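You operate a simulated robot arm through the tools that you are given. There is no shell and no other tool. Be economical: measure what you need, move in short steps, check, and stop when the job is done.

The job below is to be done with a simulated two-armed robot. You get a single attempt, and the scene is never put back.

## Task
On the top of the steel stand, fold the flower cloth in half, so that its two short edges meet.

Only the result counts: the job must be done as asked and must still hold three seconds after the hand-in. Knocking over, shifting, dropping, spilling or breaking anything else fails it. Flat cloth is picked up by pressing the open fingertips on it (5 to 10 N) and closing them slowly along it; thin cloth reads only 2 to 8 mm in the jaws.

## Robot
Two 6-joint arms with two-finger parallel grippers on one trunk, on a base that drives. Base frame: it is fixed to the floor where the robot stands at the start and does not move with it; the origin is under the middle of the robot, x ahead of it, y to its left, z up. Units: m, rad, N and s.
The left shoulder is at the start at [0.28, 0.185, 1.005], the right one opposite. With the tool pointing down near the work surface each hand reaches from about 0.56 to 0.94 m from the robot's upright axis, wherever it stands, measured 20 degrees to its own side. Places, roughly: flower cloth [0.7, -0.1, 0.8]; top of the steel stand [0.7, -0.2, 0.8]. Payload 1.57 kg a hand.
The tool frame of a hand sits at the grasp point between the pads (the TCP): z along the fingers, y along the line on which they close. The tips reach 0.03 m beyond it. The gripper opens to 0.08 m. The fingers are 0.017 m wide and 0.012 m thick; the gripper's body (0.04 by 0.082 m) begins 0.08 m behind the TCP.
Orientation is that of the tool frame in the base frame, as a unit quaternion [x, y, z, w]. With the fingers straight down and closing along the base's y, the tool's x points along the base's -x, its y along +y and its z along -z.

## Interface
- The arms move only by the tool send_rows. It takes "left_increments", "right_increments" or both (then of equal length, played together; a hand with none holds still); each is a list of rows, each a list of 3 entries, a list of its own where there are three numbers: the shift along the tool's x, y, z in units of 30 mm (1.0 is 30 mm), then the turn, a rotation vector about the tool's x, y, z in units of 8 degrees (1.0 is 8 degrees), then the gripper command, from -1 (fully open) to 1 (shut), values between in proportion. In form: [[[x, y, z], [rx, ry, rz], grip], ...]. A call has 1 to 10 rows; each row shifts and turns the commanded pose from where the row before left it, along the tool's axes as they then stand. A call with a number of a shift or a turn outside -1 to 1 is refused whole. Rows are played at 5 a second. More than 0.05 m and 0.15 rad between two rows, or a gripper value outside its range, and nothing of the call is played. A pose out of reach is approached as far as the arm can. The call stops where the force on the tool passes 40 N (or 10 N more than at its start, if that is more) or the arm is blocked; 0.2 s more then pass. Each finger travels about 0.153 m/s and halts on what it meets, pressing with about 32 N; the grip force reading is that of the motor and also rises with nothing between the fingers. The clock runs only during rows and for 0.2 s after the last one: add rows that do not move to give the fingers time. The reply holds the time, the measured pose of the TCP, the force on the tool along the base axes, the opening and the grip force, in the units named above and with some noise, with the torque about the TCP (base axes, N m) and any sound that the robot's microphone picked up, and new pictures: "pictures" is both (left out), scene, wrist or none (wrist: the cameras of the hands that moved).
- Cameras (640 x 400 px; columns grow to the right, rows downward): "scene" is now at [0.2299, -0.0285, 1.445]; the picture's right is [-0.29, -0.96, 0.00], its down [-0.75, 0.23, -0.63] and it looks along [0.60, -0.18, -0.78] (base axes); focal length 258 px, centre (320, 200). "left" rides on the left gripper at [0.072, 0.007, -0.122] in its tool frame; the picture's right is [-0.09, 1.00, 0.00], its down [-0.84, -0.08, -0.54] and it looks along [-0.54, -0.05, 0.84] (tool axes); focal length 238 px, centre (320, 200). "right" rides on the right gripper at [0.072, -0.007, -0.122] in its tool frame; the picture's right is [0.09, 1.00, 0.00], its down [-0.84, 0.08, -0.54] and it looks along [-0.54, 0.05, 0.84] (tool axes); focal length 238 px, centre (320, 200). There is no depth. A picture from a camera that has moved, and an enlarged one, comes with that camera's place and axes in the base frame and with its lens. The place of the scene camera against the robot may be out by one fixed shift of up to 0.012 m in any direction.
- lift_body(by): slides the trunk up (or, below 0, down) by that many m; the arms and the scene camera ride with it, the base frame stays. It gives what a move gives, with no picture.
- base_move(legs): drives the robot by 1 to 6 legs, each [ahead, turn to the left] in m and rad, along the robot's own axes; the way and the turn of a leg run together, so that a leg with both is an arc; at most 1.5 m and 3.142 rad a leg. The arms and the cameras ride along, it lands a little off, and it stops where it bumps. It gives what a move gives, and a new picture of the scene camera.
- pan_tilt(pan, tilt): turns the head with the scene camera to pan (to the left, within 1.501 rad either way) and tilt (down, from -0.506 to 1.204), counted from straight ahead of the robot. It gives what a move gives, and a new picture of the scene camera.
- close_up(camera, box): a new picture of the part [left, top, right, bottom] of that camera's present view, enlarged. No time passes.
- close_job(): hands the job in; it is judged then, once.

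Go step by step. Nothing tells you exact positions but the pictures and the camera data: compare them with the known pose of the tool, close in by small moves and look again before you grip or let go. The budget is 120 turns and 260 pictures, counting those below and the enlarged ones. Unless the task says otherwise, let go and move clear before handing in, and close with one line.

The tools are called after "Emit:" as name(argument=value, ...) on one line, values as JSON. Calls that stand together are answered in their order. send_rows: Moves the arms, as the interface text tells. Its arguments: {"type":"object","properties":{"left_increments":{"type":"array","items":{"type":"array"}},"right_increments":{"type":"array","items":{"type":"array"}},"pictures":{"type":"string","enum":["both","scene","wrist","none"]}},"required":[]} The other tools are called the same way: lift_body (by) slides the trunk up or down; base_move (legs) drives the base; pan_tilt (pan, tilt) turns the head that bears the scene camera; close_up (camera, box) takes an enlarged picture of a part of a camera's view; close_job () hands the job in.

At the start:

```text
t: 0.0
left_position: [0.5939, 0.1391, 0.9728]
left_ee_rot: [0.0, 1.0, 0.001, 0.0]
left_ft_force: [-0.3, -0.2, 0.4]
left_ft_torque: [0.01, -0.01, 0.02]
left_finger_gap: 0.0801
left_gripper_force: 0.1
right_position: [0.5231, -0.3536, 1.068]
right_ee_rot: [0.0, 1.0, 0.001, 0.0]
right_ft_force: [-0.3, -0.7, 0.7]
right_ft_torque: [-0.01, -0.01, 0.02]
right_finger_gap: 0.0801
right_gripper_force: 0.1
trunk travel left (down, up): [-0.7, 0.29]
robot x, y, heading: [0.0003, -0.0032, 0.0]
head pan, tilt: [-0.298, 0.895]
```

scene: 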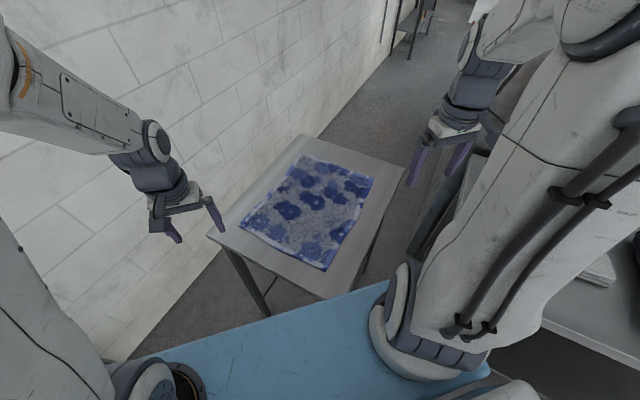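
right: 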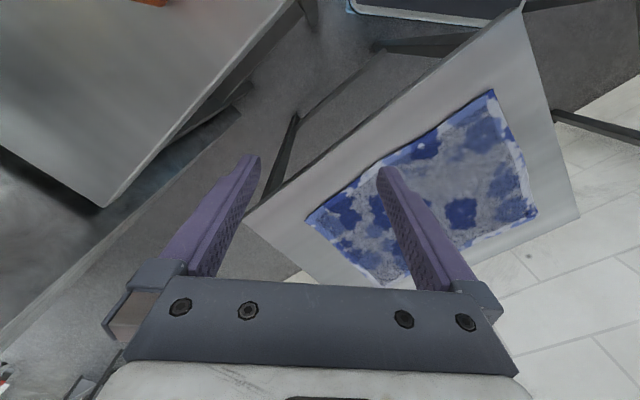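
left: 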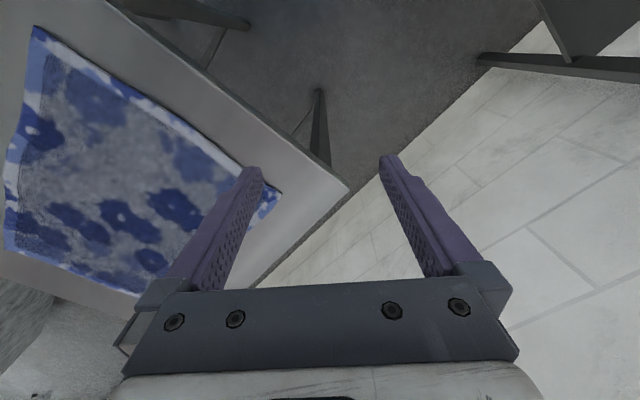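

The cloth lies diagonally on the stand, with short edges apparently at the near-left and far-right. I'll enlarge the view to measure corners and see the surroundings.

Emit:
close_up(camera="scene", box=[200, 120, 420, 310])

Emit:
pan_tilt(pan=-0.3, tilt=0.4)

Emit:
pan_tilt(pan=-0.3, tilt=1.2)

```text
2.11 times, centred on (310, 215) of scene
camera zoom: at [0.2299, -0.0285, 1.445], right [-0.29, -0.96, 0.0], down [-0.75, 0.23, -0.63], along [0.6, -0.18, -0.78], focal length 544 px, centre (341, 168)
```

zoom: 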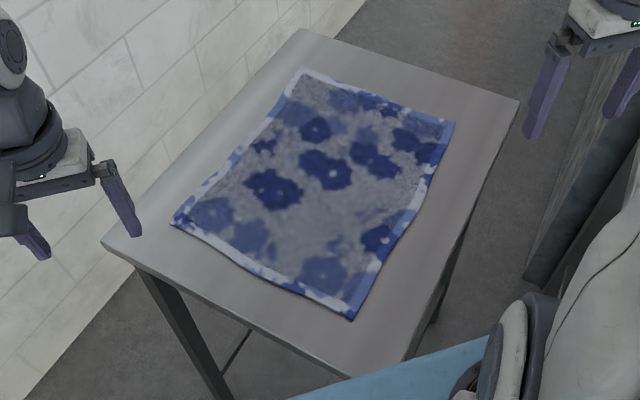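

```text
t: 0.9
left_position: [0.5925, 0.1411, 0.9733]
left_ee_rot: [0.0, 1.0, -0.001, 0.0]
left_ft_force: [-0.7, -1.0, -0.4]
left_ft_torque: [0.01, 0.02, -0.03]
left_finger_gap: 0.0801
left_gripper_force: 0.1
right_position: [0.5238, -0.3534, 1.0691]
right_ee_rot: [-0.001, 1.0, 0.001, 0.001]
right_ft_force: [0.0, 0.3, 0.4]
right_ft_torque: [-0.04, -0.02, 0.02]
right_finger_gap: 0.0798
right_gripper_force: 0.0
trunk travel left (down, up): [-0.7, 0.29]
robot x, y, heading: [0.0046, -0.0029, -0.002]
head pan, tilt: [-0.3, 0.4]
camera scene: at [0.246, -0.0335, 1.4875], right [-0.3, -0.96, 0.0], down [-0.37, 0.12, -0.92], along [0.88, -0.27, -0.39], focal length 258 px, centre (320, 200)
```

scene: 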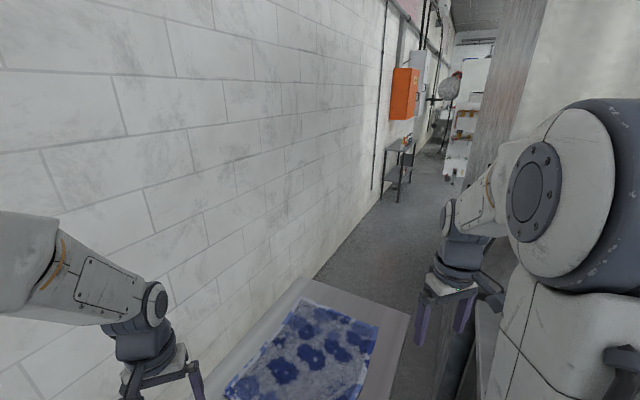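

```text
t: 2.1
left_position: [0.5936, 0.1401, 0.9737]
left_ee_rot: [0.0, 1.0, 0.0, 0.0]
left_ft_force: [-0.3, -0.3, -0.6]
left_ft_torque: [0.01, 0.0, 0.02]
left_finger_gap: 0.0804
left_gripper_force: 0.0
right_position: [0.5257, -0.3537, 1.0684]
right_ee_rot: [0.0, 1.0, 0.0, 0.0]
right_ft_force: [0.0, 1.0, 0.7]
right_ft_torque: [0.01, 0.0, 0.04]
right_finger_gap: 0.08
right_gripper_force: 0.1
trunk travel left (down, up): [-0.7, 0.29]
robot x, y, heading: [-0.0014, -0.0014, 0.005]
head pan, tilt: [-0.3, 1.201]
camera scene: at [0.211, -0.0227, 1.4248], right [-0.3, -0.96, 0.0], down [-0.89, 0.28, -0.36], along [0.35, -0.11, -0.93], focal length 258 px, centre (320, 200)
```

scene: 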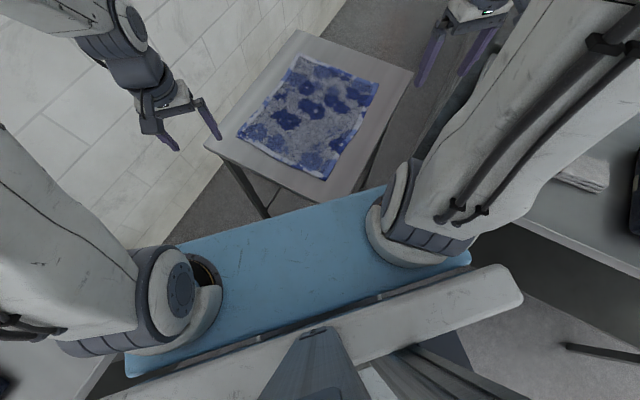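

The cloth's long axis runs at about -44°, its centre near [0.715, -0.16], so I want to stand behind the near short edge facing along it. First I check the floor around the robot.

Emit:
pan_tilt(pan=1.4, tilt=0.6)

Emit:
pan_tilt(pan=-1.4, tilt=0.6)

Emit:
pan_tilt(pan=0.5, tilt=0.9)

```text
t: 3.8
left_position: [0.5934, 0.1408, 0.9735]
left_ee_rot: [0.0, 1.0, 0.0, 0.001]
left_ft_force: [0.3, -0.4, 0.5]
left_ft_torque: [-0.02, 0.0, -0.02]
left_finger_gap: 0.0799
left_gripper_force: 0.1
right_position: [0.5242, -0.3538, 1.0688]
right_ee_rot: [0.0, 1.0, 0.0, 0.0]
right_ft_force: [1.0, 0.4, -0.2]
right_ft_torque: [-0.03, -0.01, 0.03]
right_finger_gap: 0.0798
right_gripper_force: 0.0
trunk travel left (down, up): [-0.7, 0.29]
robot x, y, heading: [-0.0026, -0.0003, 0.0]
head pan, tilt: [1.4, 0.6]
camera scene: at [0.1726, 0.081, 1.4694], right [0.99, -0.17, 0.0], down [-0.1, -0.56, -0.82], along [0.14, 0.81, -0.57], focal length 258 px, centre (320, 200)
```

scene: 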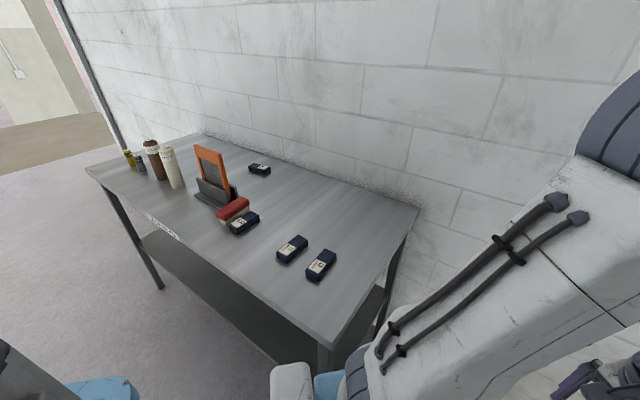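

```text
t: 6.3
left_position: [0.5926, 0.1393, 0.9735]
left_ee_rot: [0.0, 1.0, -0.001, -0.001]
left_ft_force: [0.2, -0.1, -0.9]
left_ft_torque: [0.01, -0.02, -0.07]
left_finger_gap: 0.0802
left_gripper_force: 0.1
right_position: [0.5248, -0.3542, 1.0694]
right_ee_rot: [0.0, 1.0, 0.001, 0.0]
right_ft_force: [-0.2, 0.7, 0.9]
right_ft_torque: [0.0, 0.06, 0.02]
right_finger_gap: 0.0799
right_gripper_force: 0.1
trunk travel left (down, up): [-0.7, 0.29]
robot x, y, heading: [-0.0002, 0.0005, -0.003]
head pan, tilt: [-1.4, 0.6]
camera scene: at [0.1726, -0.0932, 1.4694], right [-0.99, -0.17, 0.0], down [-0.1, 0.56, -0.83], along [0.14, -0.81, -0.56], focal length 258 px, centre (320, 200)
```

scene: 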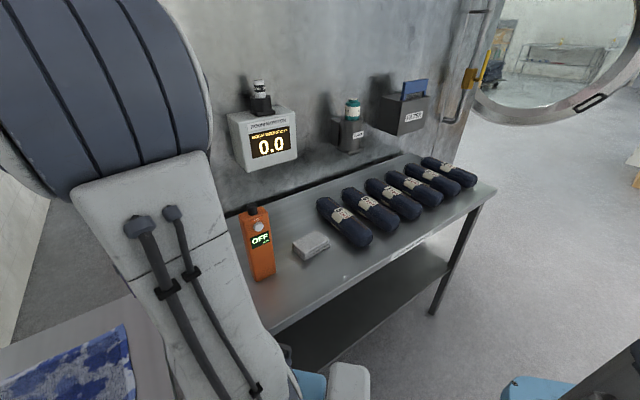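

```text
t: 8.1
left_position: [0.5931, 0.1409, 0.9749]
left_ee_rot: [0.0, 1.0, 0.0, 0.0]
left_ft_force: [-0.1, -0.2, -0.6]
left_ft_torque: [0.03, 0.01, 0.0]
left_finger_gap: 0.0799
left_gripper_force: 0.0
right_position: [0.5241, -0.3536, 1.0691]
right_ee_rot: [0.0, 1.0, 0.0, 0.0]
right_ft_force: [-0.1, -0.8, -1.2]
right_ft_torque: [0.04, 0.02, -0.05]
right_finger_gap: 0.08
right_gripper_force: 0.1
trunk travel left (down, up): [-0.7, 0.29]
robot x, y, heading: [-0.0015, 0.0012, -0.001]
head pan, tilt: [0.499, 0.901]
camera scene: at [0.2238, 0.03, 1.4446], right [0.48, -0.88, 0.0], down [-0.69, -0.37, -0.62], along [0.55, 0.3, -0.78], focal length 258 px, centre (320, 200)
```

scene: 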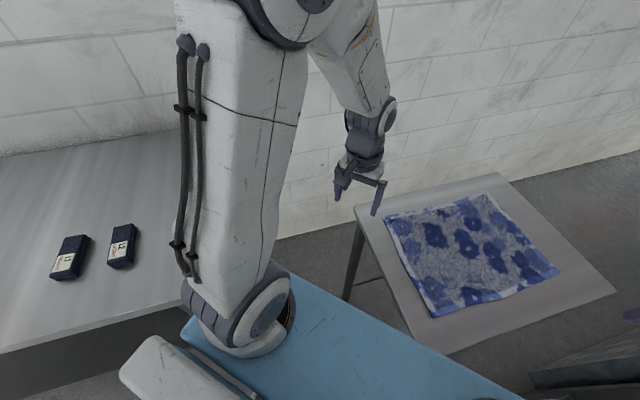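

There are tables close on both sides, so the base can only shift a little. I look down at the robot's own footprint before deciding on a drive.

Emit:
pan_tilt(pan=1.5, tilt=1.2)

Emit:
pan_tilt(pan=-1.5, tilt=1.2)

Emit:
pan_tilt(pan=-0.9, tilt=0.9)

```text
t: 9.4
left_position: [0.5919, 0.1395, 0.9741]
left_ee_rot: [0.0, 1.0, 0.001, 0.001]
left_ft_force: [-0.8, -0.9, -0.2]
left_ft_torque: [0.01, -0.01, -0.01]
left_finger_gap: 0.0805
left_gripper_force: 0.0
right_position: [0.5242, -0.3531, 1.0693]
right_ee_rot: [0.0, 1.0, 0.0, 0.0]
right_ft_force: [0.0, -0.2, -0.1]
right_ft_torque: [-0.02, 0.0, 0.0]
right_finger_gap: 0.08
right_gripper_force: 0.2
trunk travel left (down, up): [-0.7, 0.29]
robot x, y, heading: [0.0009, -0.0024, 0.0]
head pan, tilt: [1.499, 1.201]
camera scene: at [0.1615, 0.0497, 1.4248], right [1.0, -0.07, 0.0], down [-0.07, -0.93, -0.36], along [0.03, 0.36, -0.93], focal length 258 px, centre (320, 200)
```

scene: 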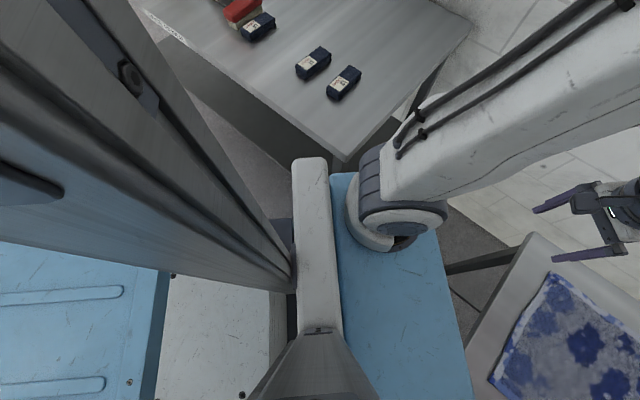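

```text
t: 12.0
left_position: [0.5931, 0.1394, 0.9746]
left_ee_rot: [0.0, 1.0, 0.001, 0.0]
left_ft_force: [-1.1, 0.5, 0.2]
left_ft_torque: [0.0, -0.01, -0.01]
left_finger_gap: 0.0798
left_gripper_force: 0.0
right_position: [0.5249, -0.354, 1.069]
right_ee_rot: [0.0, 1.0, -0.001, 0.0]
right_ft_force: [-0.3, -0.3, 0.3]
right_ft_torque: [0.03, 0.02, 0.04]
right_finger_gap: 0.0802
right_gripper_force: 0.1
trunk travel left (down, up): [-0.7, 0.29]
robot x, y, heading: [0.0005, -0.0014, -0.001]
head pan, tilt: [-1.499, 1.201]
camera scene: at [0.1615, -0.0619, 1.4248], right [-1.0, -0.07, 0.0], down [-0.07, 0.93, -0.36], along [0.03, -0.36, -0.93], focal length 258 px, centre (320, 200)
```

scene: 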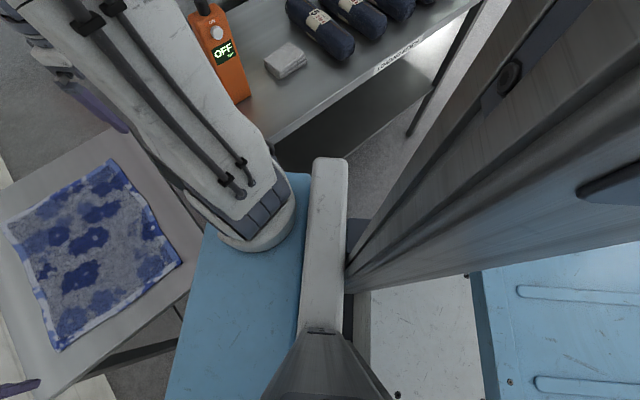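

```text
t: 13.0
left_position: [0.5928, 0.1404, 0.9745]
left_ee_rot: [0.0, 1.0, -0.001, 0.0]
left_ft_force: [0.1, -0.1, 0.4]
left_ft_torque: [0.01, -0.01, 0.02]
left_finger_gap: 0.08
left_gripper_force: 0.1
right_position: [0.5245, -0.3526, 1.0682]
right_ee_rot: [0.0, 1.0, 0.001, 0.0]
right_ft_force: [-0.2, 0.4, 0.5]
right_ft_torque: [0.01, 0.0, -0.03]
right_finger_gap: 0.0799
right_gripper_force: 0.1
trunk travel left (down, up): [-0.7, 0.29]
robot x, y, heading: [-0.0005, 0.0014, 0.004]
head pan, tilt: [-0.901, 0.901]
camera scene: at [0.2043, -0.0653, 1.4445], right [-0.78, -0.62, 0.0], down [-0.49, 0.61, -0.62], along [0.39, -0.49, -0.78], focal length 258 px, centre (320, 200)
```

scene: 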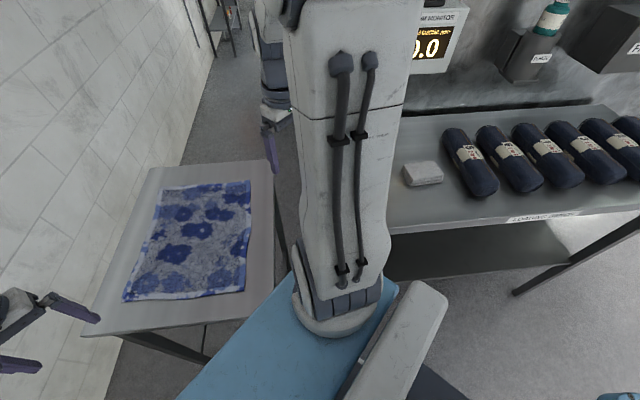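

The robot has tables at both sides, but turning about 30° right in place puts all four cloth corners within reach. I first raise the trunk and bring the right hand inward to clear the orange device on the right table.

Emit:
lift_body(by=0.1)

Emit:
send_rows(right_increments=[[[0, 1, 0], [0, 0, 0], -1], [[-0.1, 1, 0], [0, 0, 0], -1], [[-0.2, 1, 0], [0, 0, 0], -1], [[-0.2, 1, 0], [0, 0, 0], -1], [[-0.2, 1, 0], [0, 0, 0], -1], [[-0.2, 1, 0], [0, 0, 0], -1], [[-0.2, 1, 0], [0, 0, 0], -1], [[-0.2, 1, 0], [0, 0, 0], -1], [[-0.2, 1, 0], [0, 0, 0], -1], [[-0.2, 1, 0], [0, 0, 0], -1]], left_increments=[[[0, 0.2, 0], [0, 0, 0], -1], [[0, 0.2, 0], [0, 0, 0], -1], [[0, 0.2, 0], [0, 0, 0], -1], [[0, 0.2, 0], [0, 0, 0], -1], [[0, 0.2, 0], [0, 0, 0], -1], [[0, 0.2, 0], [0, 0, 0], -1], [[0, 0.2, 0], [0, 0, 0], -1], [[0, 0.2, 0], [0, 0, 0], -1], [[0, 0.2, 0], [0, 0, 0], -1], [[0, 0.2, 0], [0, 0, 0], -1]], pictures="scene")

Emit:
pan_tilt(pan=-1.4, tilt=0.6)

```text
t: 14.3
left_position: [0.5939, 0.1397, 1.0733]
left_ee_rot: [0.001, 1.0, 0.0, -0.001]
left_ft_force: [-0.3, 0.4, -0.5]
left_ft_torque: [0.01, 0.02, 0.0]
left_finger_gap: 0.0797
left_gripper_force: 0.0
right_position: [0.5244, -0.3532, 1.1705]
right_ee_rot: [0.0, 1.0, 0.0, 0.0]
right_ft_force: [-0.3, -0.1, 0.4]
right_ft_torque: [0.0, -0.01, -0.02]
right_finger_gap: 0.0799
right_gripper_force: 0.0
trunk travel left (down, up): [-0.8, 0.19]
robot x, y, heading: [0.0018, 0.0039, -0.0]
head pan, tilt: [-0.901, 0.901]
```

```text
t: 16.5
left_position: [0.5931, 0.2009, 1.0742]
left_ee_rot: [0.0, 1.0, 0.0, 0.001]
left_ft_force: [0.6, -0.5, 0.6]
left_ft_torque: [-0.01, 0.04, -0.03]
left_finger_gap: 0.0801
left_gripper_force: 0.1
right_position: [0.5766, -0.0525, 1.171]
right_ee_rot: [0.0, 1.0, 0.001, -0.001]
right_ft_force: [0.3, 1.1, -0.2]
right_ft_torque: [-0.03, -0.02, -0.02]
right_finger_gap: 0.0798
right_gripper_force: 0.0
trunk travel left (down, up): [-0.8, 0.19]
robot x, y, heading: [-0.0028, -0.0004, -0.003]
head pan, tilt: [-0.901, 0.901]
camera scene: at [0.2043, -0.0654, 1.5446], right [-0.78, -0.62, 0.0], down [-0.49, 0.61, -0.62], along [0.39, -0.49, -0.78], focal length 258 px, centre (320, 200)
```

scene: 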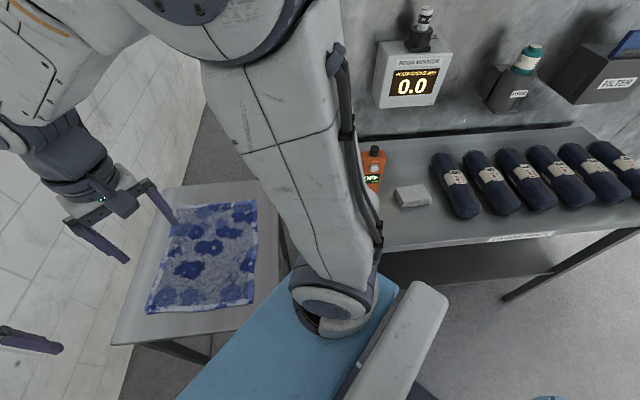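

```text
t: 17.5
left_position: [0.5926, 0.1996, 1.0746]
left_ee_rot: [0.0, 1.0, 0.0, 0.0]
left_ft_force: [0.1, 0.5, 0.5]
left_ft_torque: [0.02, -0.01, 0.05]
left_finger_gap: 0.08
left_gripper_force: 0.1
right_position: [0.5762, -0.0534, 1.1701]
right_ee_rot: [0.0, 1.0, 0.0, 0.0]
right_ft_force: [-0.3, 0.3, 0.0]
right_ft_torque: [0.02, -0.01, 0.01]
right_finger_gap: 0.0798
right_gripper_force: 0.0
trunk travel left (down, up): [-0.8, 0.19]
robot x, y, heading: [-0.0006, 0.0032, 0.001]
head pan, tilt: [-1.4, 0.6]
camera scene: at [0.1726, -0.0932, 1.5693], right [-0.99, -0.17, 0.0], down [-0.1, 0.56, -0.82], along [0.14, -0.81, -0.57], focal length 258 px, centre (320, 200)
```

scene: 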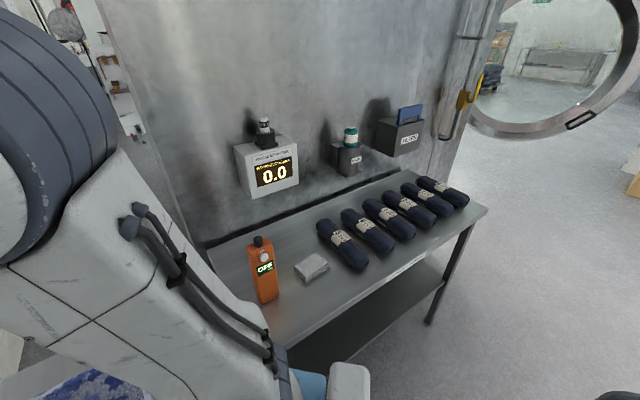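

The path for turning looks clear with the arm inside and above. I turn right in two steps, checking after the first.

Emit:
base_move(legs=[[0.0, -0.26]])

```text
t: 18.8
left_position: [0.625, 0.0396, 1.0743]
left_ee_rot: [0.13, 0.992, 0.001, 0.0]
left_ft_force: [-0.1, -0.3, 0.5]
left_ft_torque: [-0.01, 0.02, 0.01]
left_finger_gap: 0.0799
left_gripper_force: 0.0
right_position: [0.5433, -0.201, 1.1702]
right_ee_rot: [0.131, 0.991, 0.0, 0.0]
right_ft_force: [0.9, 0.0, 0.3]
right_ft_torque: [-0.03, 0.0, -0.02]
right_finger_gap: 0.0797
right_gripper_force: 0.0
trunk travel left (down, up): [-0.8, 0.19]
robot x, y, heading: [0.0017, 0.0013, -0.259]
head pan, tilt: [-1.4, 0.6]
camera scene: at [0.1438, -0.1356, 1.5694], right [-1.0, 0.09, 0.0], down [0.05, 0.56, -0.83], along [-0.08, -0.82, -0.56], focal length 258 px, centre (320, 200)
```

scene: 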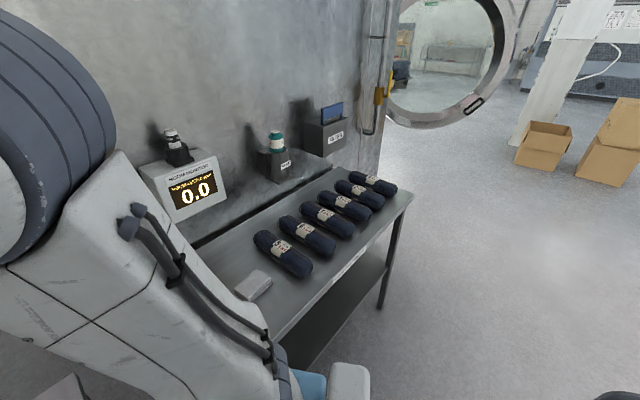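

No contact; the second half of the turn follows, then I look at the cloth.

Emit:
base_move(legs=[[0.0, -0.25], [0.03, 0.0]])

Emit:
pan_tilt(pan=0.05, tilt=0.95)

```text
t: 20.4
left_position: [0.642, -0.1299, 1.0742]
left_ee_rot: [0.253, 0.967, -0.001, -0.001]
left_ft_force: [-0.3, -0.5, 0.4]
left_ft_torque: [0.0, 0.0, 0.02]
left_finger_gap: 0.08
left_gripper_force: 0.2
right_position: [0.5045, -0.343, 1.1704]
right_ee_rot: [0.252, 0.968, 0.0, 0.0]
right_ft_force: [0.6, 0.6, -0.6]
right_ft_torque: [-0.02, -0.03, -0.01]
right_finger_gap: 0.0801
right_gripper_force: 0.1
trunk travel left (down, up): [-0.8, 0.19]
robot x, y, heading: [0.0266, -0.0189, -0.515]
head pan, tilt: [-1.4, 0.6]
camera scene: at [0.1339, -0.1827, 1.5694], right [-0.94, 0.33, 0.0], down [0.19, 0.53, -0.83], along [-0.28, -0.78, -0.56], focal length 258 px, centre (320, 200)
```

scene: 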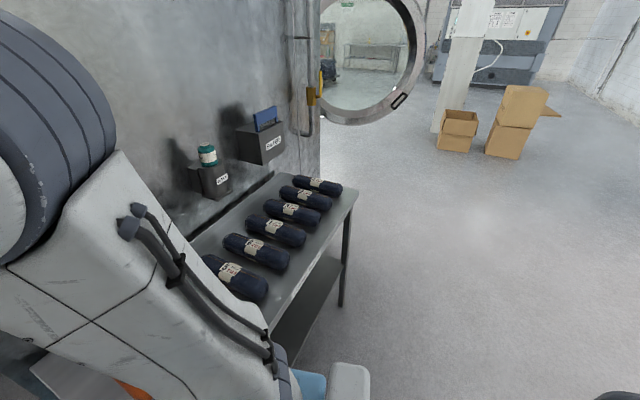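

```text
t: 22.0
left_position: [0.6417, -0.1314, 1.0737]
left_ee_rot: [0.253, 0.967, 0.0, 0.001]
left_ft_force: [1.4, 0.5, 0.1]
left_ft_torque: [0.03, 0.02, -0.01]
left_finger_gap: 0.0801
left_gripper_force: 0.2
right_position: [0.5046, -0.3433, 1.1696]
right_ee_rot: [0.253, 0.967, 0.0, -0.001]
right_ft_force: [-0.3, -0.3, -0.8]
right_ft_torque: [0.01, 0.02, -0.01]
right_finger_gap: 0.0801
right_gripper_force: 0.0
trunk travel left (down, up): [-0.8, 0.19]
robot x, y, heading: [0.0256, -0.0173, -0.507]
head pan, tilt: [0.051, 0.949]
camera scene: at [0.2289, -0.1321, 1.541], right [-0.45, -0.9, 0.0], down [-0.73, 0.36, -0.58], along [0.52, -0.26, -0.81], focal length 258 px, centre (320, 200)
```

scene: 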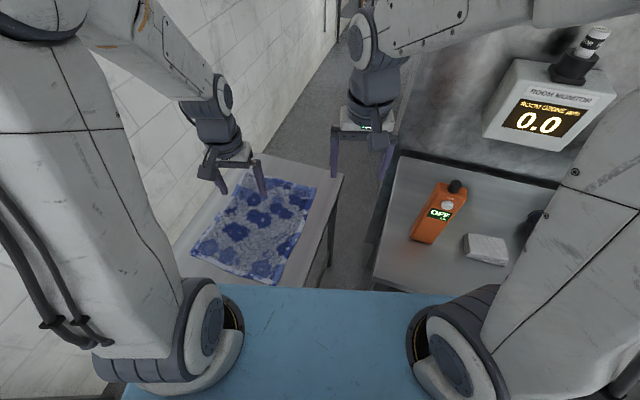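

The turn went through cleanly. Now I turn both grippers so they close along the near short edge and move them above corners C and D at z≈0.98 to look.

Emit:
send_rows(left_increments=[[[0, 0, 0], [0, 0, 0.92], -1], [[0, 0, 0], [0, 0, 0.92], -1], [[0.533, 0.8, 0.52], [0, 0, 0], -1], [[0.533, 0.8, 0.52], [0, 0, 0], -1], [[0.533, 0.8, 0.52], [0, 0, 0], -1], [[0.533, 0.8, 0.52], [0, 0, 0], -1], [[0.533, 0.8, 0.52], [0, 0, 0], -1], [[0.533, 0.8, 0.52], [0, 0, 0], -1], [[0, 0, 0], [0, 0, 0], -1], [[0, 0, 0], [0, 0, 0], -1]], right_increments=[[[0, 0, 0], [0, 0, 0.92], -1], [[0, 0, 0], [0, 0, 0.92], -1], [[0.646, 0.67, 0.79], [0, 0, 0], -1], [[0.646, 0.67, 0.79], [0, 0, 0], -1], [[0.646, 0.67, 0.79], [0, 0, 0], -1], [[0.646, 0.67, 0.79], [0, 0, 0], -1], [[0.646, 0.67, 0.79], [0, 0, 0], -1], [[0.646, 0.67, 0.79], [0, 0, 0], -1], [[0.646, 0.67, 0.79], [0, 0, 0], -1], [[0.646, 0.67, 0.79], [0, 0, 0], -1]])

```text
t: 24.2
left_position: [0.6747, 0.0387, 0.9824]
left_ee_rot: [0.374, 0.927, 0.0, 0.0]
left_ft_force: [-0.1, -1.2, -0.1]
left_ft_torque: [-0.01, 0.02, 0.01]
left_finger_gap: 0.0798
left_gripper_force: 0.1
right_position: [0.5031, -0.1197, 0.9803]
right_ee_rot: [0.375, 0.927, 0.001, -0.001]
right_ft_force: [-0.2, -0.3, 0.7]
right_ft_torque: [0.0, -0.01, 0.0]
right_finger_gap: 0.0801
right_gripper_force: 0.2
trunk travel left (down, up): [-0.8, 0.19]
robot x, y, heading: [0.0288, -0.0114, -0.509]
head pan, tilt: [0.051, 0.949]
camera scene: at [0.2289, -0.1321, 1.541], right [-0.45, -0.9, 0.0], down [-0.73, 0.36, -0.58], along [0.52, -0.26, -0.81], focal length 258 px, centre (320, 200)
camera right: at [0.4474, -0.0746, 1.1016], right [0.62, 0.78, 0.0], down [0.66, -0.53, 0.54], along [0.42, -0.34, -0.84], focal length 238 px, centre (320, 200)
camera left: at [0.6281, 0.0938, 1.1039], right [0.76, 0.65, 0.0], down [0.55, -0.64, 0.54], along [0.35, -0.41, -0.84], focal length 238 px, centre (320, 200)
```

scene: 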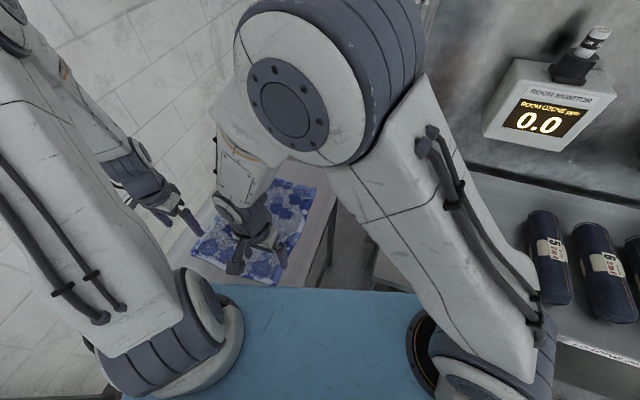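
right: 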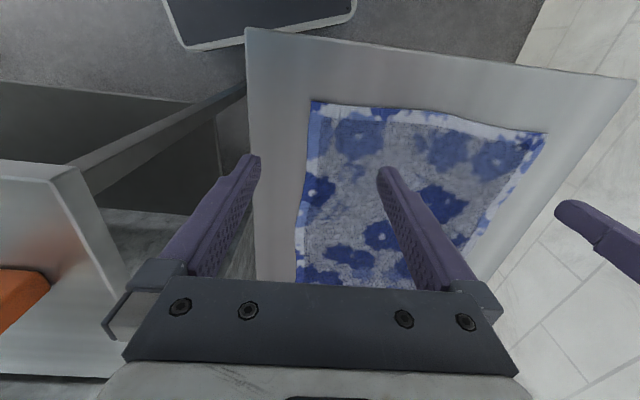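
left: 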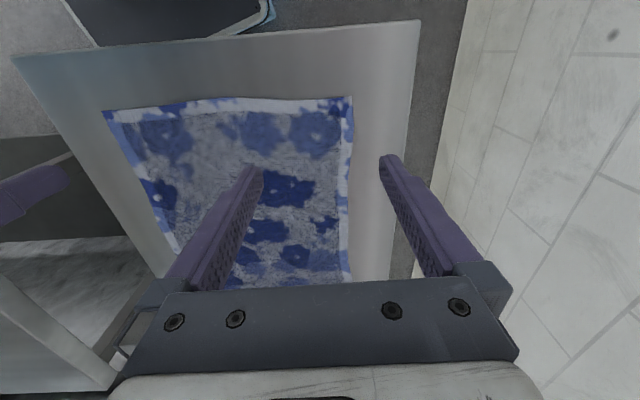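

With the surface at about z 0.82, corner C is near [0.480, -0.114] and D near [0.683, 0.081]. I go down to just above the cloth with fingers partly closed and check.

Emit:
send_rows(left_increments=[[[0.07, 0.01, 0.71], [0, 0, 0], -0.125], [[0.07, 0.01, 0.71], [0, 0, 0], -0.125], [[0.07, 0.01, 0.71], [0, 0, 0], -0.125], [[0.07, 0.01, 0.71], [0, 0, 0], -0.125], [[0.07, 0.01, 0.71], [0, 0, 0], -0.125], [[0, 0, 0], [0, 0, 0], -0.125]], right_increments=[[[0.05, 0.153, 0.71], [0, 0, 0], -0.125], [[0.05, 0.153, 0.71], [0, 0, 0], -0.125], [[0.05, 0.153, 0.71], [0, 0, 0], -0.125], [[0.05, 0.153, 0.71], [0, 0, 0], -0.125], [[0.05, 0.153, 0.71], [0, 0, 0], -0.125], [[0, 0, 0], [0, 0, 0], -0.125]], pictures="wrist")

```text
t: 25.6
left_position: [0.6669, 0.0482, 0.8735]
left_ee_rot: [0.375, 0.927, 0.0, 0.0]
left_ft_force: [-0.9, 0.5, -0.1]
left_ft_torque: [0.0, -0.03, -0.01]
left_finger_gap: 0.045
left_gripper_force: 0.0
right_position: [0.5149, -0.0985, 0.8717]
right_ee_rot: [0.375, 0.927, 0.0, 0.0]
right_ft_force: [0.4, -0.3, -0.3]
right_ft_torque: [-0.01, 0.0, 0.01]
right_finger_gap: 0.0448
right_gripper_force: 0.1
trunk travel left (down, up): [-0.8, 0.19]
robot x, y, heading: [0.0186, -0.0172, -0.508]
head pan, tilt: [0.051, 0.949]
camera right: at [0.4577, -0.053, 0.9942], right [0.62, 0.78, 0.0], down [0.66, -0.53, 0.54], along [0.42, -0.34, -0.84], focal length 238 px, centre (320, 200)
camera left: at [0.6214, 0.1026, 0.9951], right [0.76, 0.65, 0.0], down [0.55, -0.64, 0.54], along [0.35, -0.41, -0.84], focal length 238 px, centre (320, 200)
```

right: 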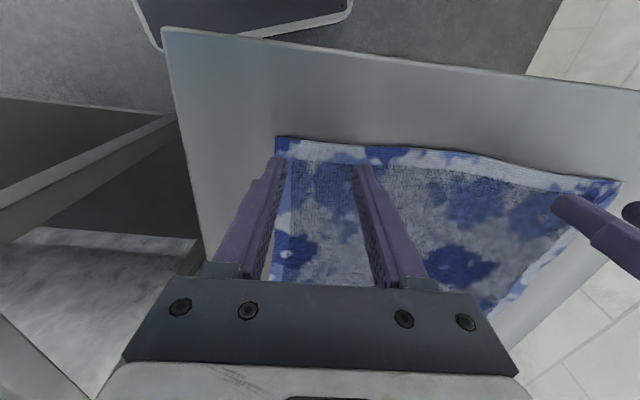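
left: 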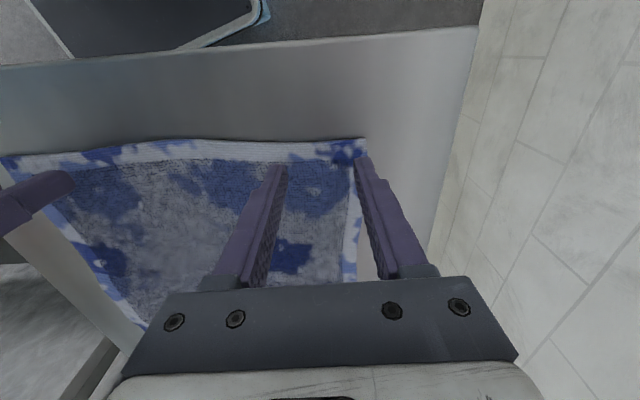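

The tips sit just over the corners; I make small corrections and approach contact slowly.

Emit:
send_rows(left_increments=[[[-0.13, 0, 0.3], [0, 0, 0], -0.125], [[0, 0, 0.3], [0, 0, 0], -0.125], [[0, 0, 0.1], [0, 0, 0], -0.125]], right_increments=[[[0, 0.13, 0.3], [0, 0, 0], -0.125], [[0, 0, 0.25], [0, 0, 0], -0.125], [[0, 0, 0.1], [0, 0, 0], -0.125]], pictures="none")

```text
t: 26.4
left_position: [0.669, 0.0445, 0.8539]
left_ee_rot: [0.375, 0.927, 0.0, 0.0]
left_ft_force: [0.6, 0.2, 3.6]
left_ft_torque: [-0.02, 0.01, -0.01]
left_finger_gap: 0.045
left_gripper_force: 0.0
right_position: [0.5174, -0.0966, 0.8535]
right_ee_rot: [0.374, 0.927, 0.001, 0.0]
right_ft_force: [-0.2, -0.4, 2.5]
right_ft_torque: [0.0, -0.02, 0.01]
right_finger_gap: 0.0448
right_gripper_force: 0.1
trunk travel left (down, up): [-0.8, 0.19]
robot x, y, heading: [0.0284, -0.0154, -0.512]
head pan, tilt: [0.051, 0.949]
```

Light contact already on both hands (surface ≈0.823). I press about 1 mm more.

Emit:
send_rows(left_increments=[[[0, 0, 0.05], [0, 0, 0], -0.125], [[0, 0, 0], [0, 0, 0], -0.125]], right_increments=[[[0, 0, 0.05], [0, 0, 0], -0.125], [[0, 0, 0], [0, 0, 0], -0.125]], pictures="wrist")

```text
t: 27.0
left_position: [0.6682, 0.0451, 0.8522]
left_ee_rot: [0.374, 0.927, 0.0, 0.001]
left_ft_force: [1.0, -1.7, 13.0]
left_ft_torque: [-0.1, 0.03, -0.02]
left_finger_gap: 0.0451
left_gripper_force: 0.0
right_position: [0.5172, -0.0963, 0.8541]
right_ee_rot: [0.375, 0.927, 0.0, 0.0]
right_ft_force: [1.0, -1.5, 9.5]
right_ft_torque: [-0.04, -0.03, -0.04]
right_finger_gap: 0.0449
right_gripper_force: 0.1
trunk travel left (down, up): [-0.8, 0.19]
robot x, y, heading: [0.0251, -0.0142, -0.511]
head pan, tilt: [0.051, 0.949]
camera right: at [0.4608, -0.0507, 0.9753], right [0.63, 0.78, 0.0], down [0.66, -0.53, 0.54], along [0.42, -0.34, -0.84], focal length 238 px, centre (320, 200)
camera left: at [0.6233, 0.1003, 0.9748], right [0.76, 0.65, 0.0], down [0.55, -0.64, 0.54], along [0.36, -0.41, -0.84], focal length 238 px, centre (320, 200)
```

right: 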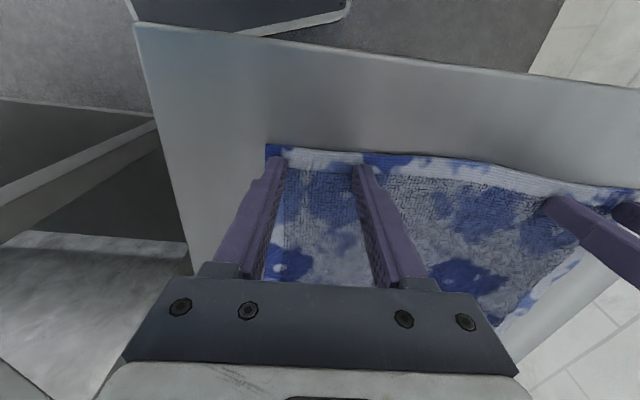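
left: 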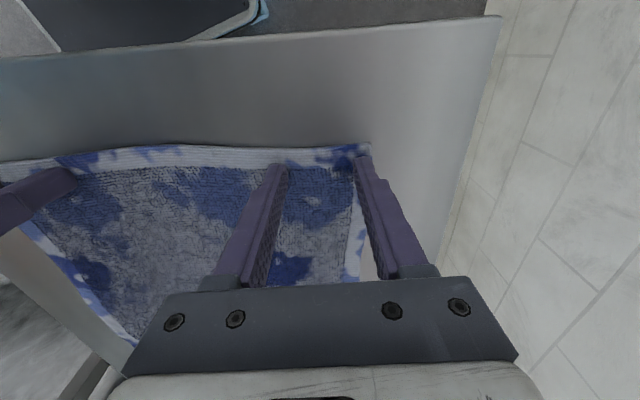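

Both tips are on the cloth. I ease the left slightly and close both slowly.

Emit:
send_rows(left_increments=[[[0, 0, -0.02], [0, 0, 0], -0.05], [[0, 0, 0], [0, 0, 0], 0.05], [[0, 0, 0], [0, 0, 0], 0.15], [[0, 0, 0], [0, 0, 0], 0.25], [[0, 0, 0], [0, 0, 0], 0.35], [[0, 0, 0], [0, 0, 0], 0.45], [[0, 0, 0], [0, 0, 0], 0.55], [[0, 0, 0], [0, 0, 0], 0.65], [[0, 0, 0], [0, 0, 0], 0.75], [[0, 0, 0], [0, 0, 0], 0.85]], right_increments=[[[0, 0, 0], [0, 0, 0], -0.05], [[0, 0, 0], [0, 0, 0], 0.05], [[0, 0, 0], [0, 0, 0], 0.15], [[0, 0, 0], [0, 0, 0], 0.25], [[0, 0, 0], [0, 0, 0], 0.35], [[0, 0, 0], [0, 0, 0], 0.45], [[0, 0, 0], [0, 0, 0], 0.55], [[0, 0, 0], [0, 0, 0], 0.65], [[0, 0, 0], [0, 0, 0], 0.75], [[0, 0, 0], [0, 0, 0], 0.85]], pictures="wrist")

```text
t: 29.2
left_position: [0.6685, 0.0447, 0.8526]
left_ee_rot: [0.375, 0.927, 0.0, 0.0]
left_ft_force: [-3.5, -3.5, 10.9]
left_ft_torque: [-0.11, 0.16, 0.03]
left_finger_gap: 0.0098
left_gripper_force: 2.3
right_position: [0.5171, -0.0968, 0.853]
right_ee_rot: [0.376, 0.927, 0.0, 0.0]
right_ft_force: [4.4, 3.8, 11.8]
right_ft_torque: [0.07, -0.12, -0.05]
right_finger_gap: 0.0071
right_gripper_force: 25.0
trunk travel left (down, up): [-0.8, 0.19]
robot x, y, heading: [0.0273, -0.013, -0.508]
head pan, tilt: [0.051, 0.949]
camera right: at [0.4608, -0.0504, 0.9751], right [0.63, 0.78, 0.0], down [0.65, -0.53, 0.54], along [0.42, -0.34, -0.84], focal length 238 px, centre (320, 200)
camera left: at [0.6229, 0.1003, 0.975], right [0.76, 0.65, 0.0], down [0.55, -0.64, 0.54], along [0.35, -0.41, -0.84], focal length 238 px, centre (320, 200)
```

right: 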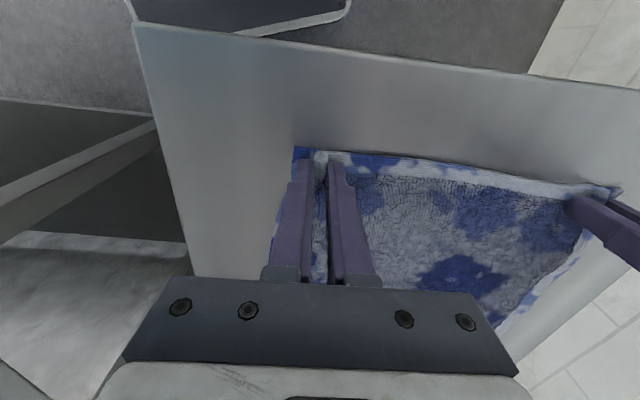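
left: 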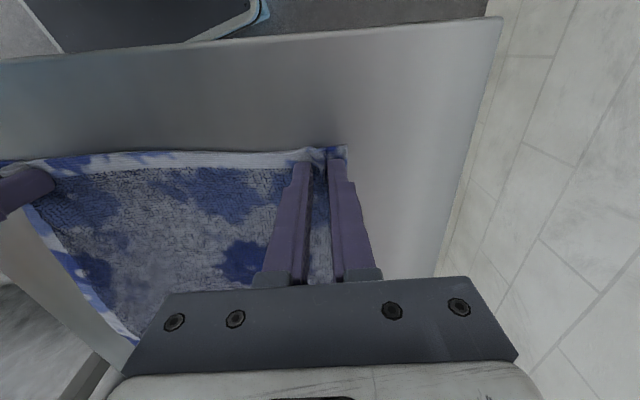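

The cloth has gathered between the fingers. I shut both grips and lift a little to check they hold.

Emit:
send_rows(left_increments=[[[0, 0, 0], [0, 0, 0], 1], [[0, 0, 0], [0, 0, 0], 1], [[0, 0, -0.3], [0, 0, 0], 1], [[0, 0, -0.5], [0, 0, 0], 1], [[-0.2, 0, -0.6], [0, 0, 0], 1], [[0, 0, 0], [0, 0, 0], 1]], right_increments=[[[0, 0, 0], [0, 0, 0], 1], [[0, 0, 0], [0, 0, 0], 1], [[0, 0, -0.3], [0, 0, 0], 1], [[0, 0, -0.5], [0, 0, 0], 1], [[-0.2, 0, -0.6], [0, 0, 0], 1], [[0, 0, 0], [0, 0, 0], 1]])

```text
t: 30.6
left_position: [0.6733, 0.0414, 0.8942]
left_ee_rot: [0.374, 0.927, 0.0, -0.001]
left_ft_force: [-7.4, -6.5, 0.3]
left_ft_torque: [-0.2, 0.16, 0.06]
left_finger_gap: 0.0042
left_gripper_force: 25.0
right_position: [0.5213, -0.0983, 0.8946]
right_ee_rot: [0.375, 0.927, 0.0, 0.001]
right_ft_force: [6.6, 5.8, -0.4]
right_ft_torque: [0.21, -0.22, 0.02]
right_finger_gap: 0.0066
right_gripper_force: 26.3
trunk travel left (down, up): [-0.8, 0.19]
robot x, y, heading: [0.0292, -0.012, -0.508]
head pan, tilt: [0.051, 0.949]
camera scene: at [0.2288, -0.132, 1.541], right [-0.45, -0.9, 0.0], down [-0.73, 0.36, -0.58], along [0.52, -0.26, -0.81], focal length 258 px, centre (320, 200)
camera right: at [0.4657, -0.0535, 1.0166], right [0.63, 0.78, 0.0], down [0.66, -0.53, 0.54], along [0.42, -0.34, -0.84], focal length 238 px, centre (320, 200)
camera left: at [0.6277, 0.0964, 1.0166], right [0.76, 0.65, 0.0], down [0.55, -0.64, 0.54], along [0.35, -0.41, -0.84], focal length 238 px, centre (320, 200)
```

scene: 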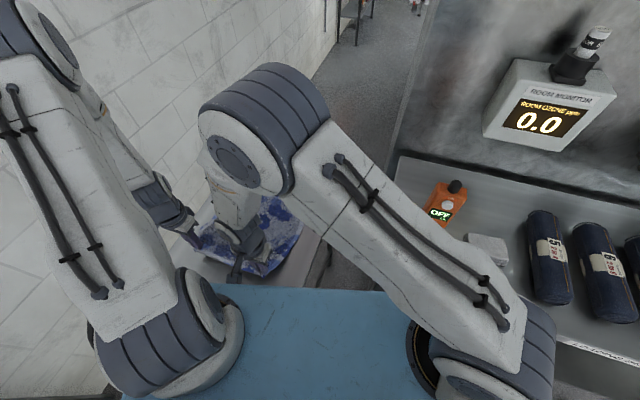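
right: 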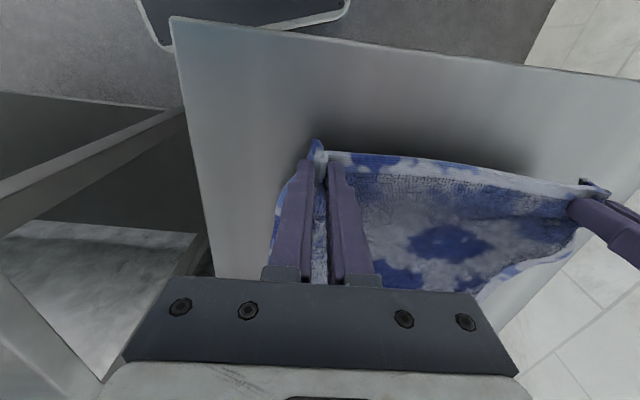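
left: 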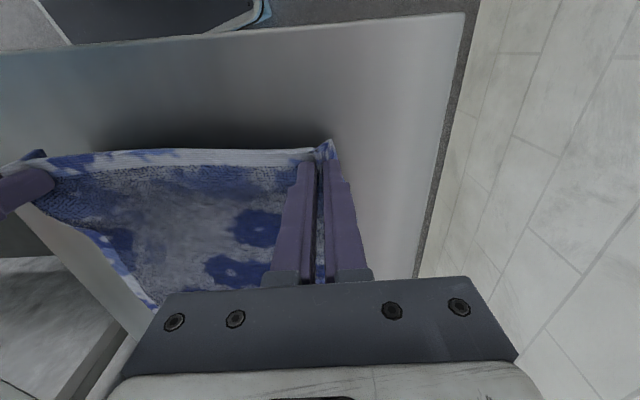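

Both corners are held. I bring the hands slightly together to relieve tension, then carry the edge up and forward along an arc to past the middle.

Emit:
send_rows(left_increments=[[[-0.2, -0.12, -0.5], [0, 0, 0], 1], [[-0.5, -0.12, -0.7], [0, 0, 0], 1], [[-0.8, 0, -0.8], [0, 0, 0], 1], [[-1, 0, -0.7], [0, 0, 0], 1], [[-1, 0, -0.6], [0, 0, 0], 1], [[-1, 0, -0.3], [0, 0, 0], 1], [[-0.9, 0, -0.1], [0, 0, 0], 1], [[-0.9, 0, 0.1], [0, 0, 0], 1]], right_increments=[[[-0.2, 0.12, -0.5], [0, 0, 0], 1], [[-0.5, 0.12, -0.7], [0, 0, 0], 1], [[-0.8, 0, -0.8], [0, 0, 0], 1], [[-1, 0, -0.7], [0, 0, 0], 1], [[-1, 0, -0.6], [0, 0, 0], 1], [[-1, 0, -0.3], [0, 0, 0], 1], [[-0.9, 0, -0.1], [0, 0, 0], 1], [[-0.9, 0, 0.1], [0, 0, 0], 1]])

```text
t: 32.4
left_position: [0.8029, -0.0949, 1.0045]
left_ee_rot: [0.375, 0.927, 0.0, 0.0]
left_ft_force: [0.4, 0.2, -0.3]
left_ft_torque: [-0.01, -0.01, 0.0]
left_finger_gap: 0.0041
left_gripper_force: 24.5
right_position: [0.6615, -0.2266, 1.0038]
right_ee_rot: [0.375, 0.927, 0.001, 0.0]
right_ft_force: [-0.1, -0.1, -0.2]
right_ft_torque: [0.04, 0.01, -0.03]
right_finger_gap: 0.0057
right_gripper_force: 26.0
trunk travel left (down, up): [-0.8, 0.19]
robot x, y, heading: [0.0284, -0.0189, -0.51]
head pan, tilt: [0.051, 0.949]
camera scene: at [0.2287, -0.1318, 1.541], right [-0.45, -0.9, 0.0], down [-0.73, 0.36, -0.58], along [0.52, -0.26, -0.81], focal length 258 px, centre (320, 200)
camera right: at [0.6058, -0.1817, 1.1252], right [0.63, 0.78, 0.0], down [0.66, -0.53, 0.54], along [0.42, -0.34, -0.84], focal length 238 px, centre (320, 200)
camera left: at [0.7579, -0.0406, 1.1254], right [0.76, 0.65, 0.0], down [0.55, -0.64, 0.54], along [0.35, -0.41, -0.84], focal length 238 px, centre (320, 200)
```

scene: 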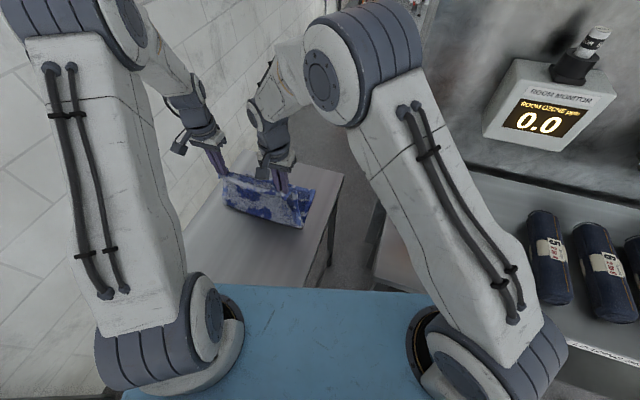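
right: 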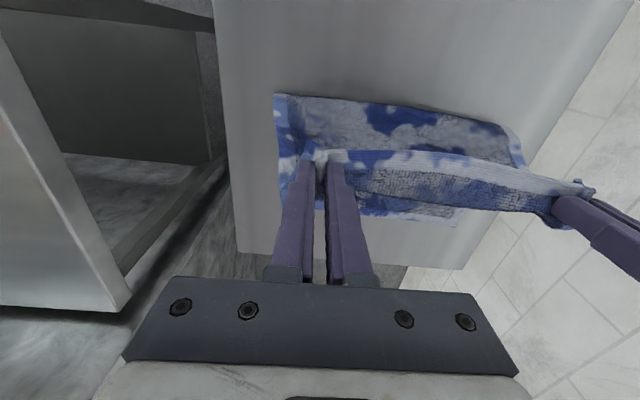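
left: 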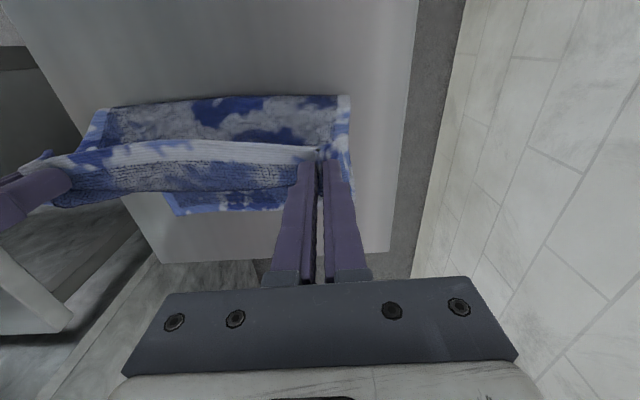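

The edge is past the middle and the fold is forming well. I enlarge the views to locate the far edge accurately before laying it down.

Emit:
close_up(camera="scene", box=[200, 140, 360, 240])

Emit:
close_up(camera="left", box=[80, 80, 400, 280])

Emit:
close_up(camera="right", box=[220, 80, 540, 280])

```text
4.00 times, centred on (280, 190) of scene
camera zoom: at [0.2287, -0.1318, 1.541], right [-0.45, -0.9, 0.0], down [-0.73, 0.36, -0.58], along [0.52, -0.26, -0.81], focal length 1034 px, centre (480, 240)
```

zoom: 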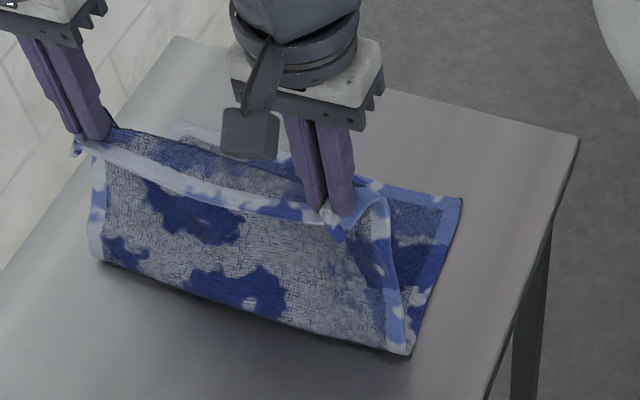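

```text
2.00 times, centred on (240, 180) of left
camera zoom: at [0.7579, -0.0406, 1.1254], right [0.76, 0.65, 0.0], down [0.55, -0.64, 0.54], along [0.35, -0.41, -0.84], focal length 477 px, centre (480, 240)
```

zoom: 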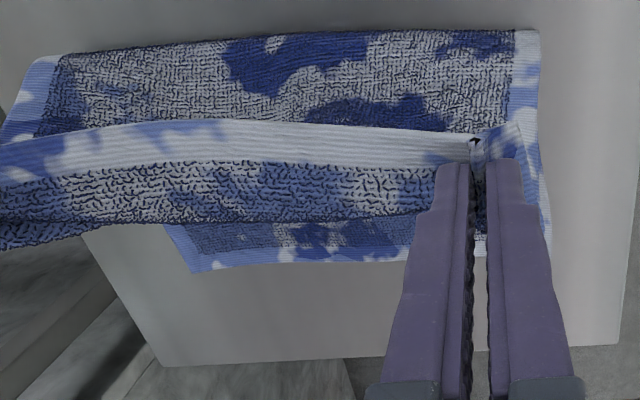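

```text
2.00 times, centred on (380, 180) of right
camera zoom: at [0.6058, -0.1817, 1.1252], right [0.63, 0.78, 0.0], down [0.66, -0.53, 0.54], along [0.42, -0.34, -0.84], focal length 477 px, centre (200, 240)
```

zoom: 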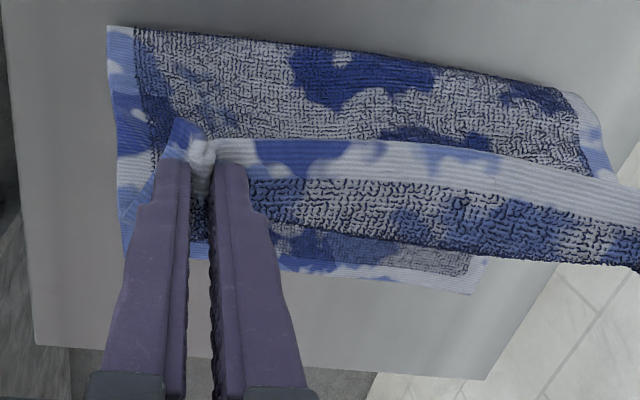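

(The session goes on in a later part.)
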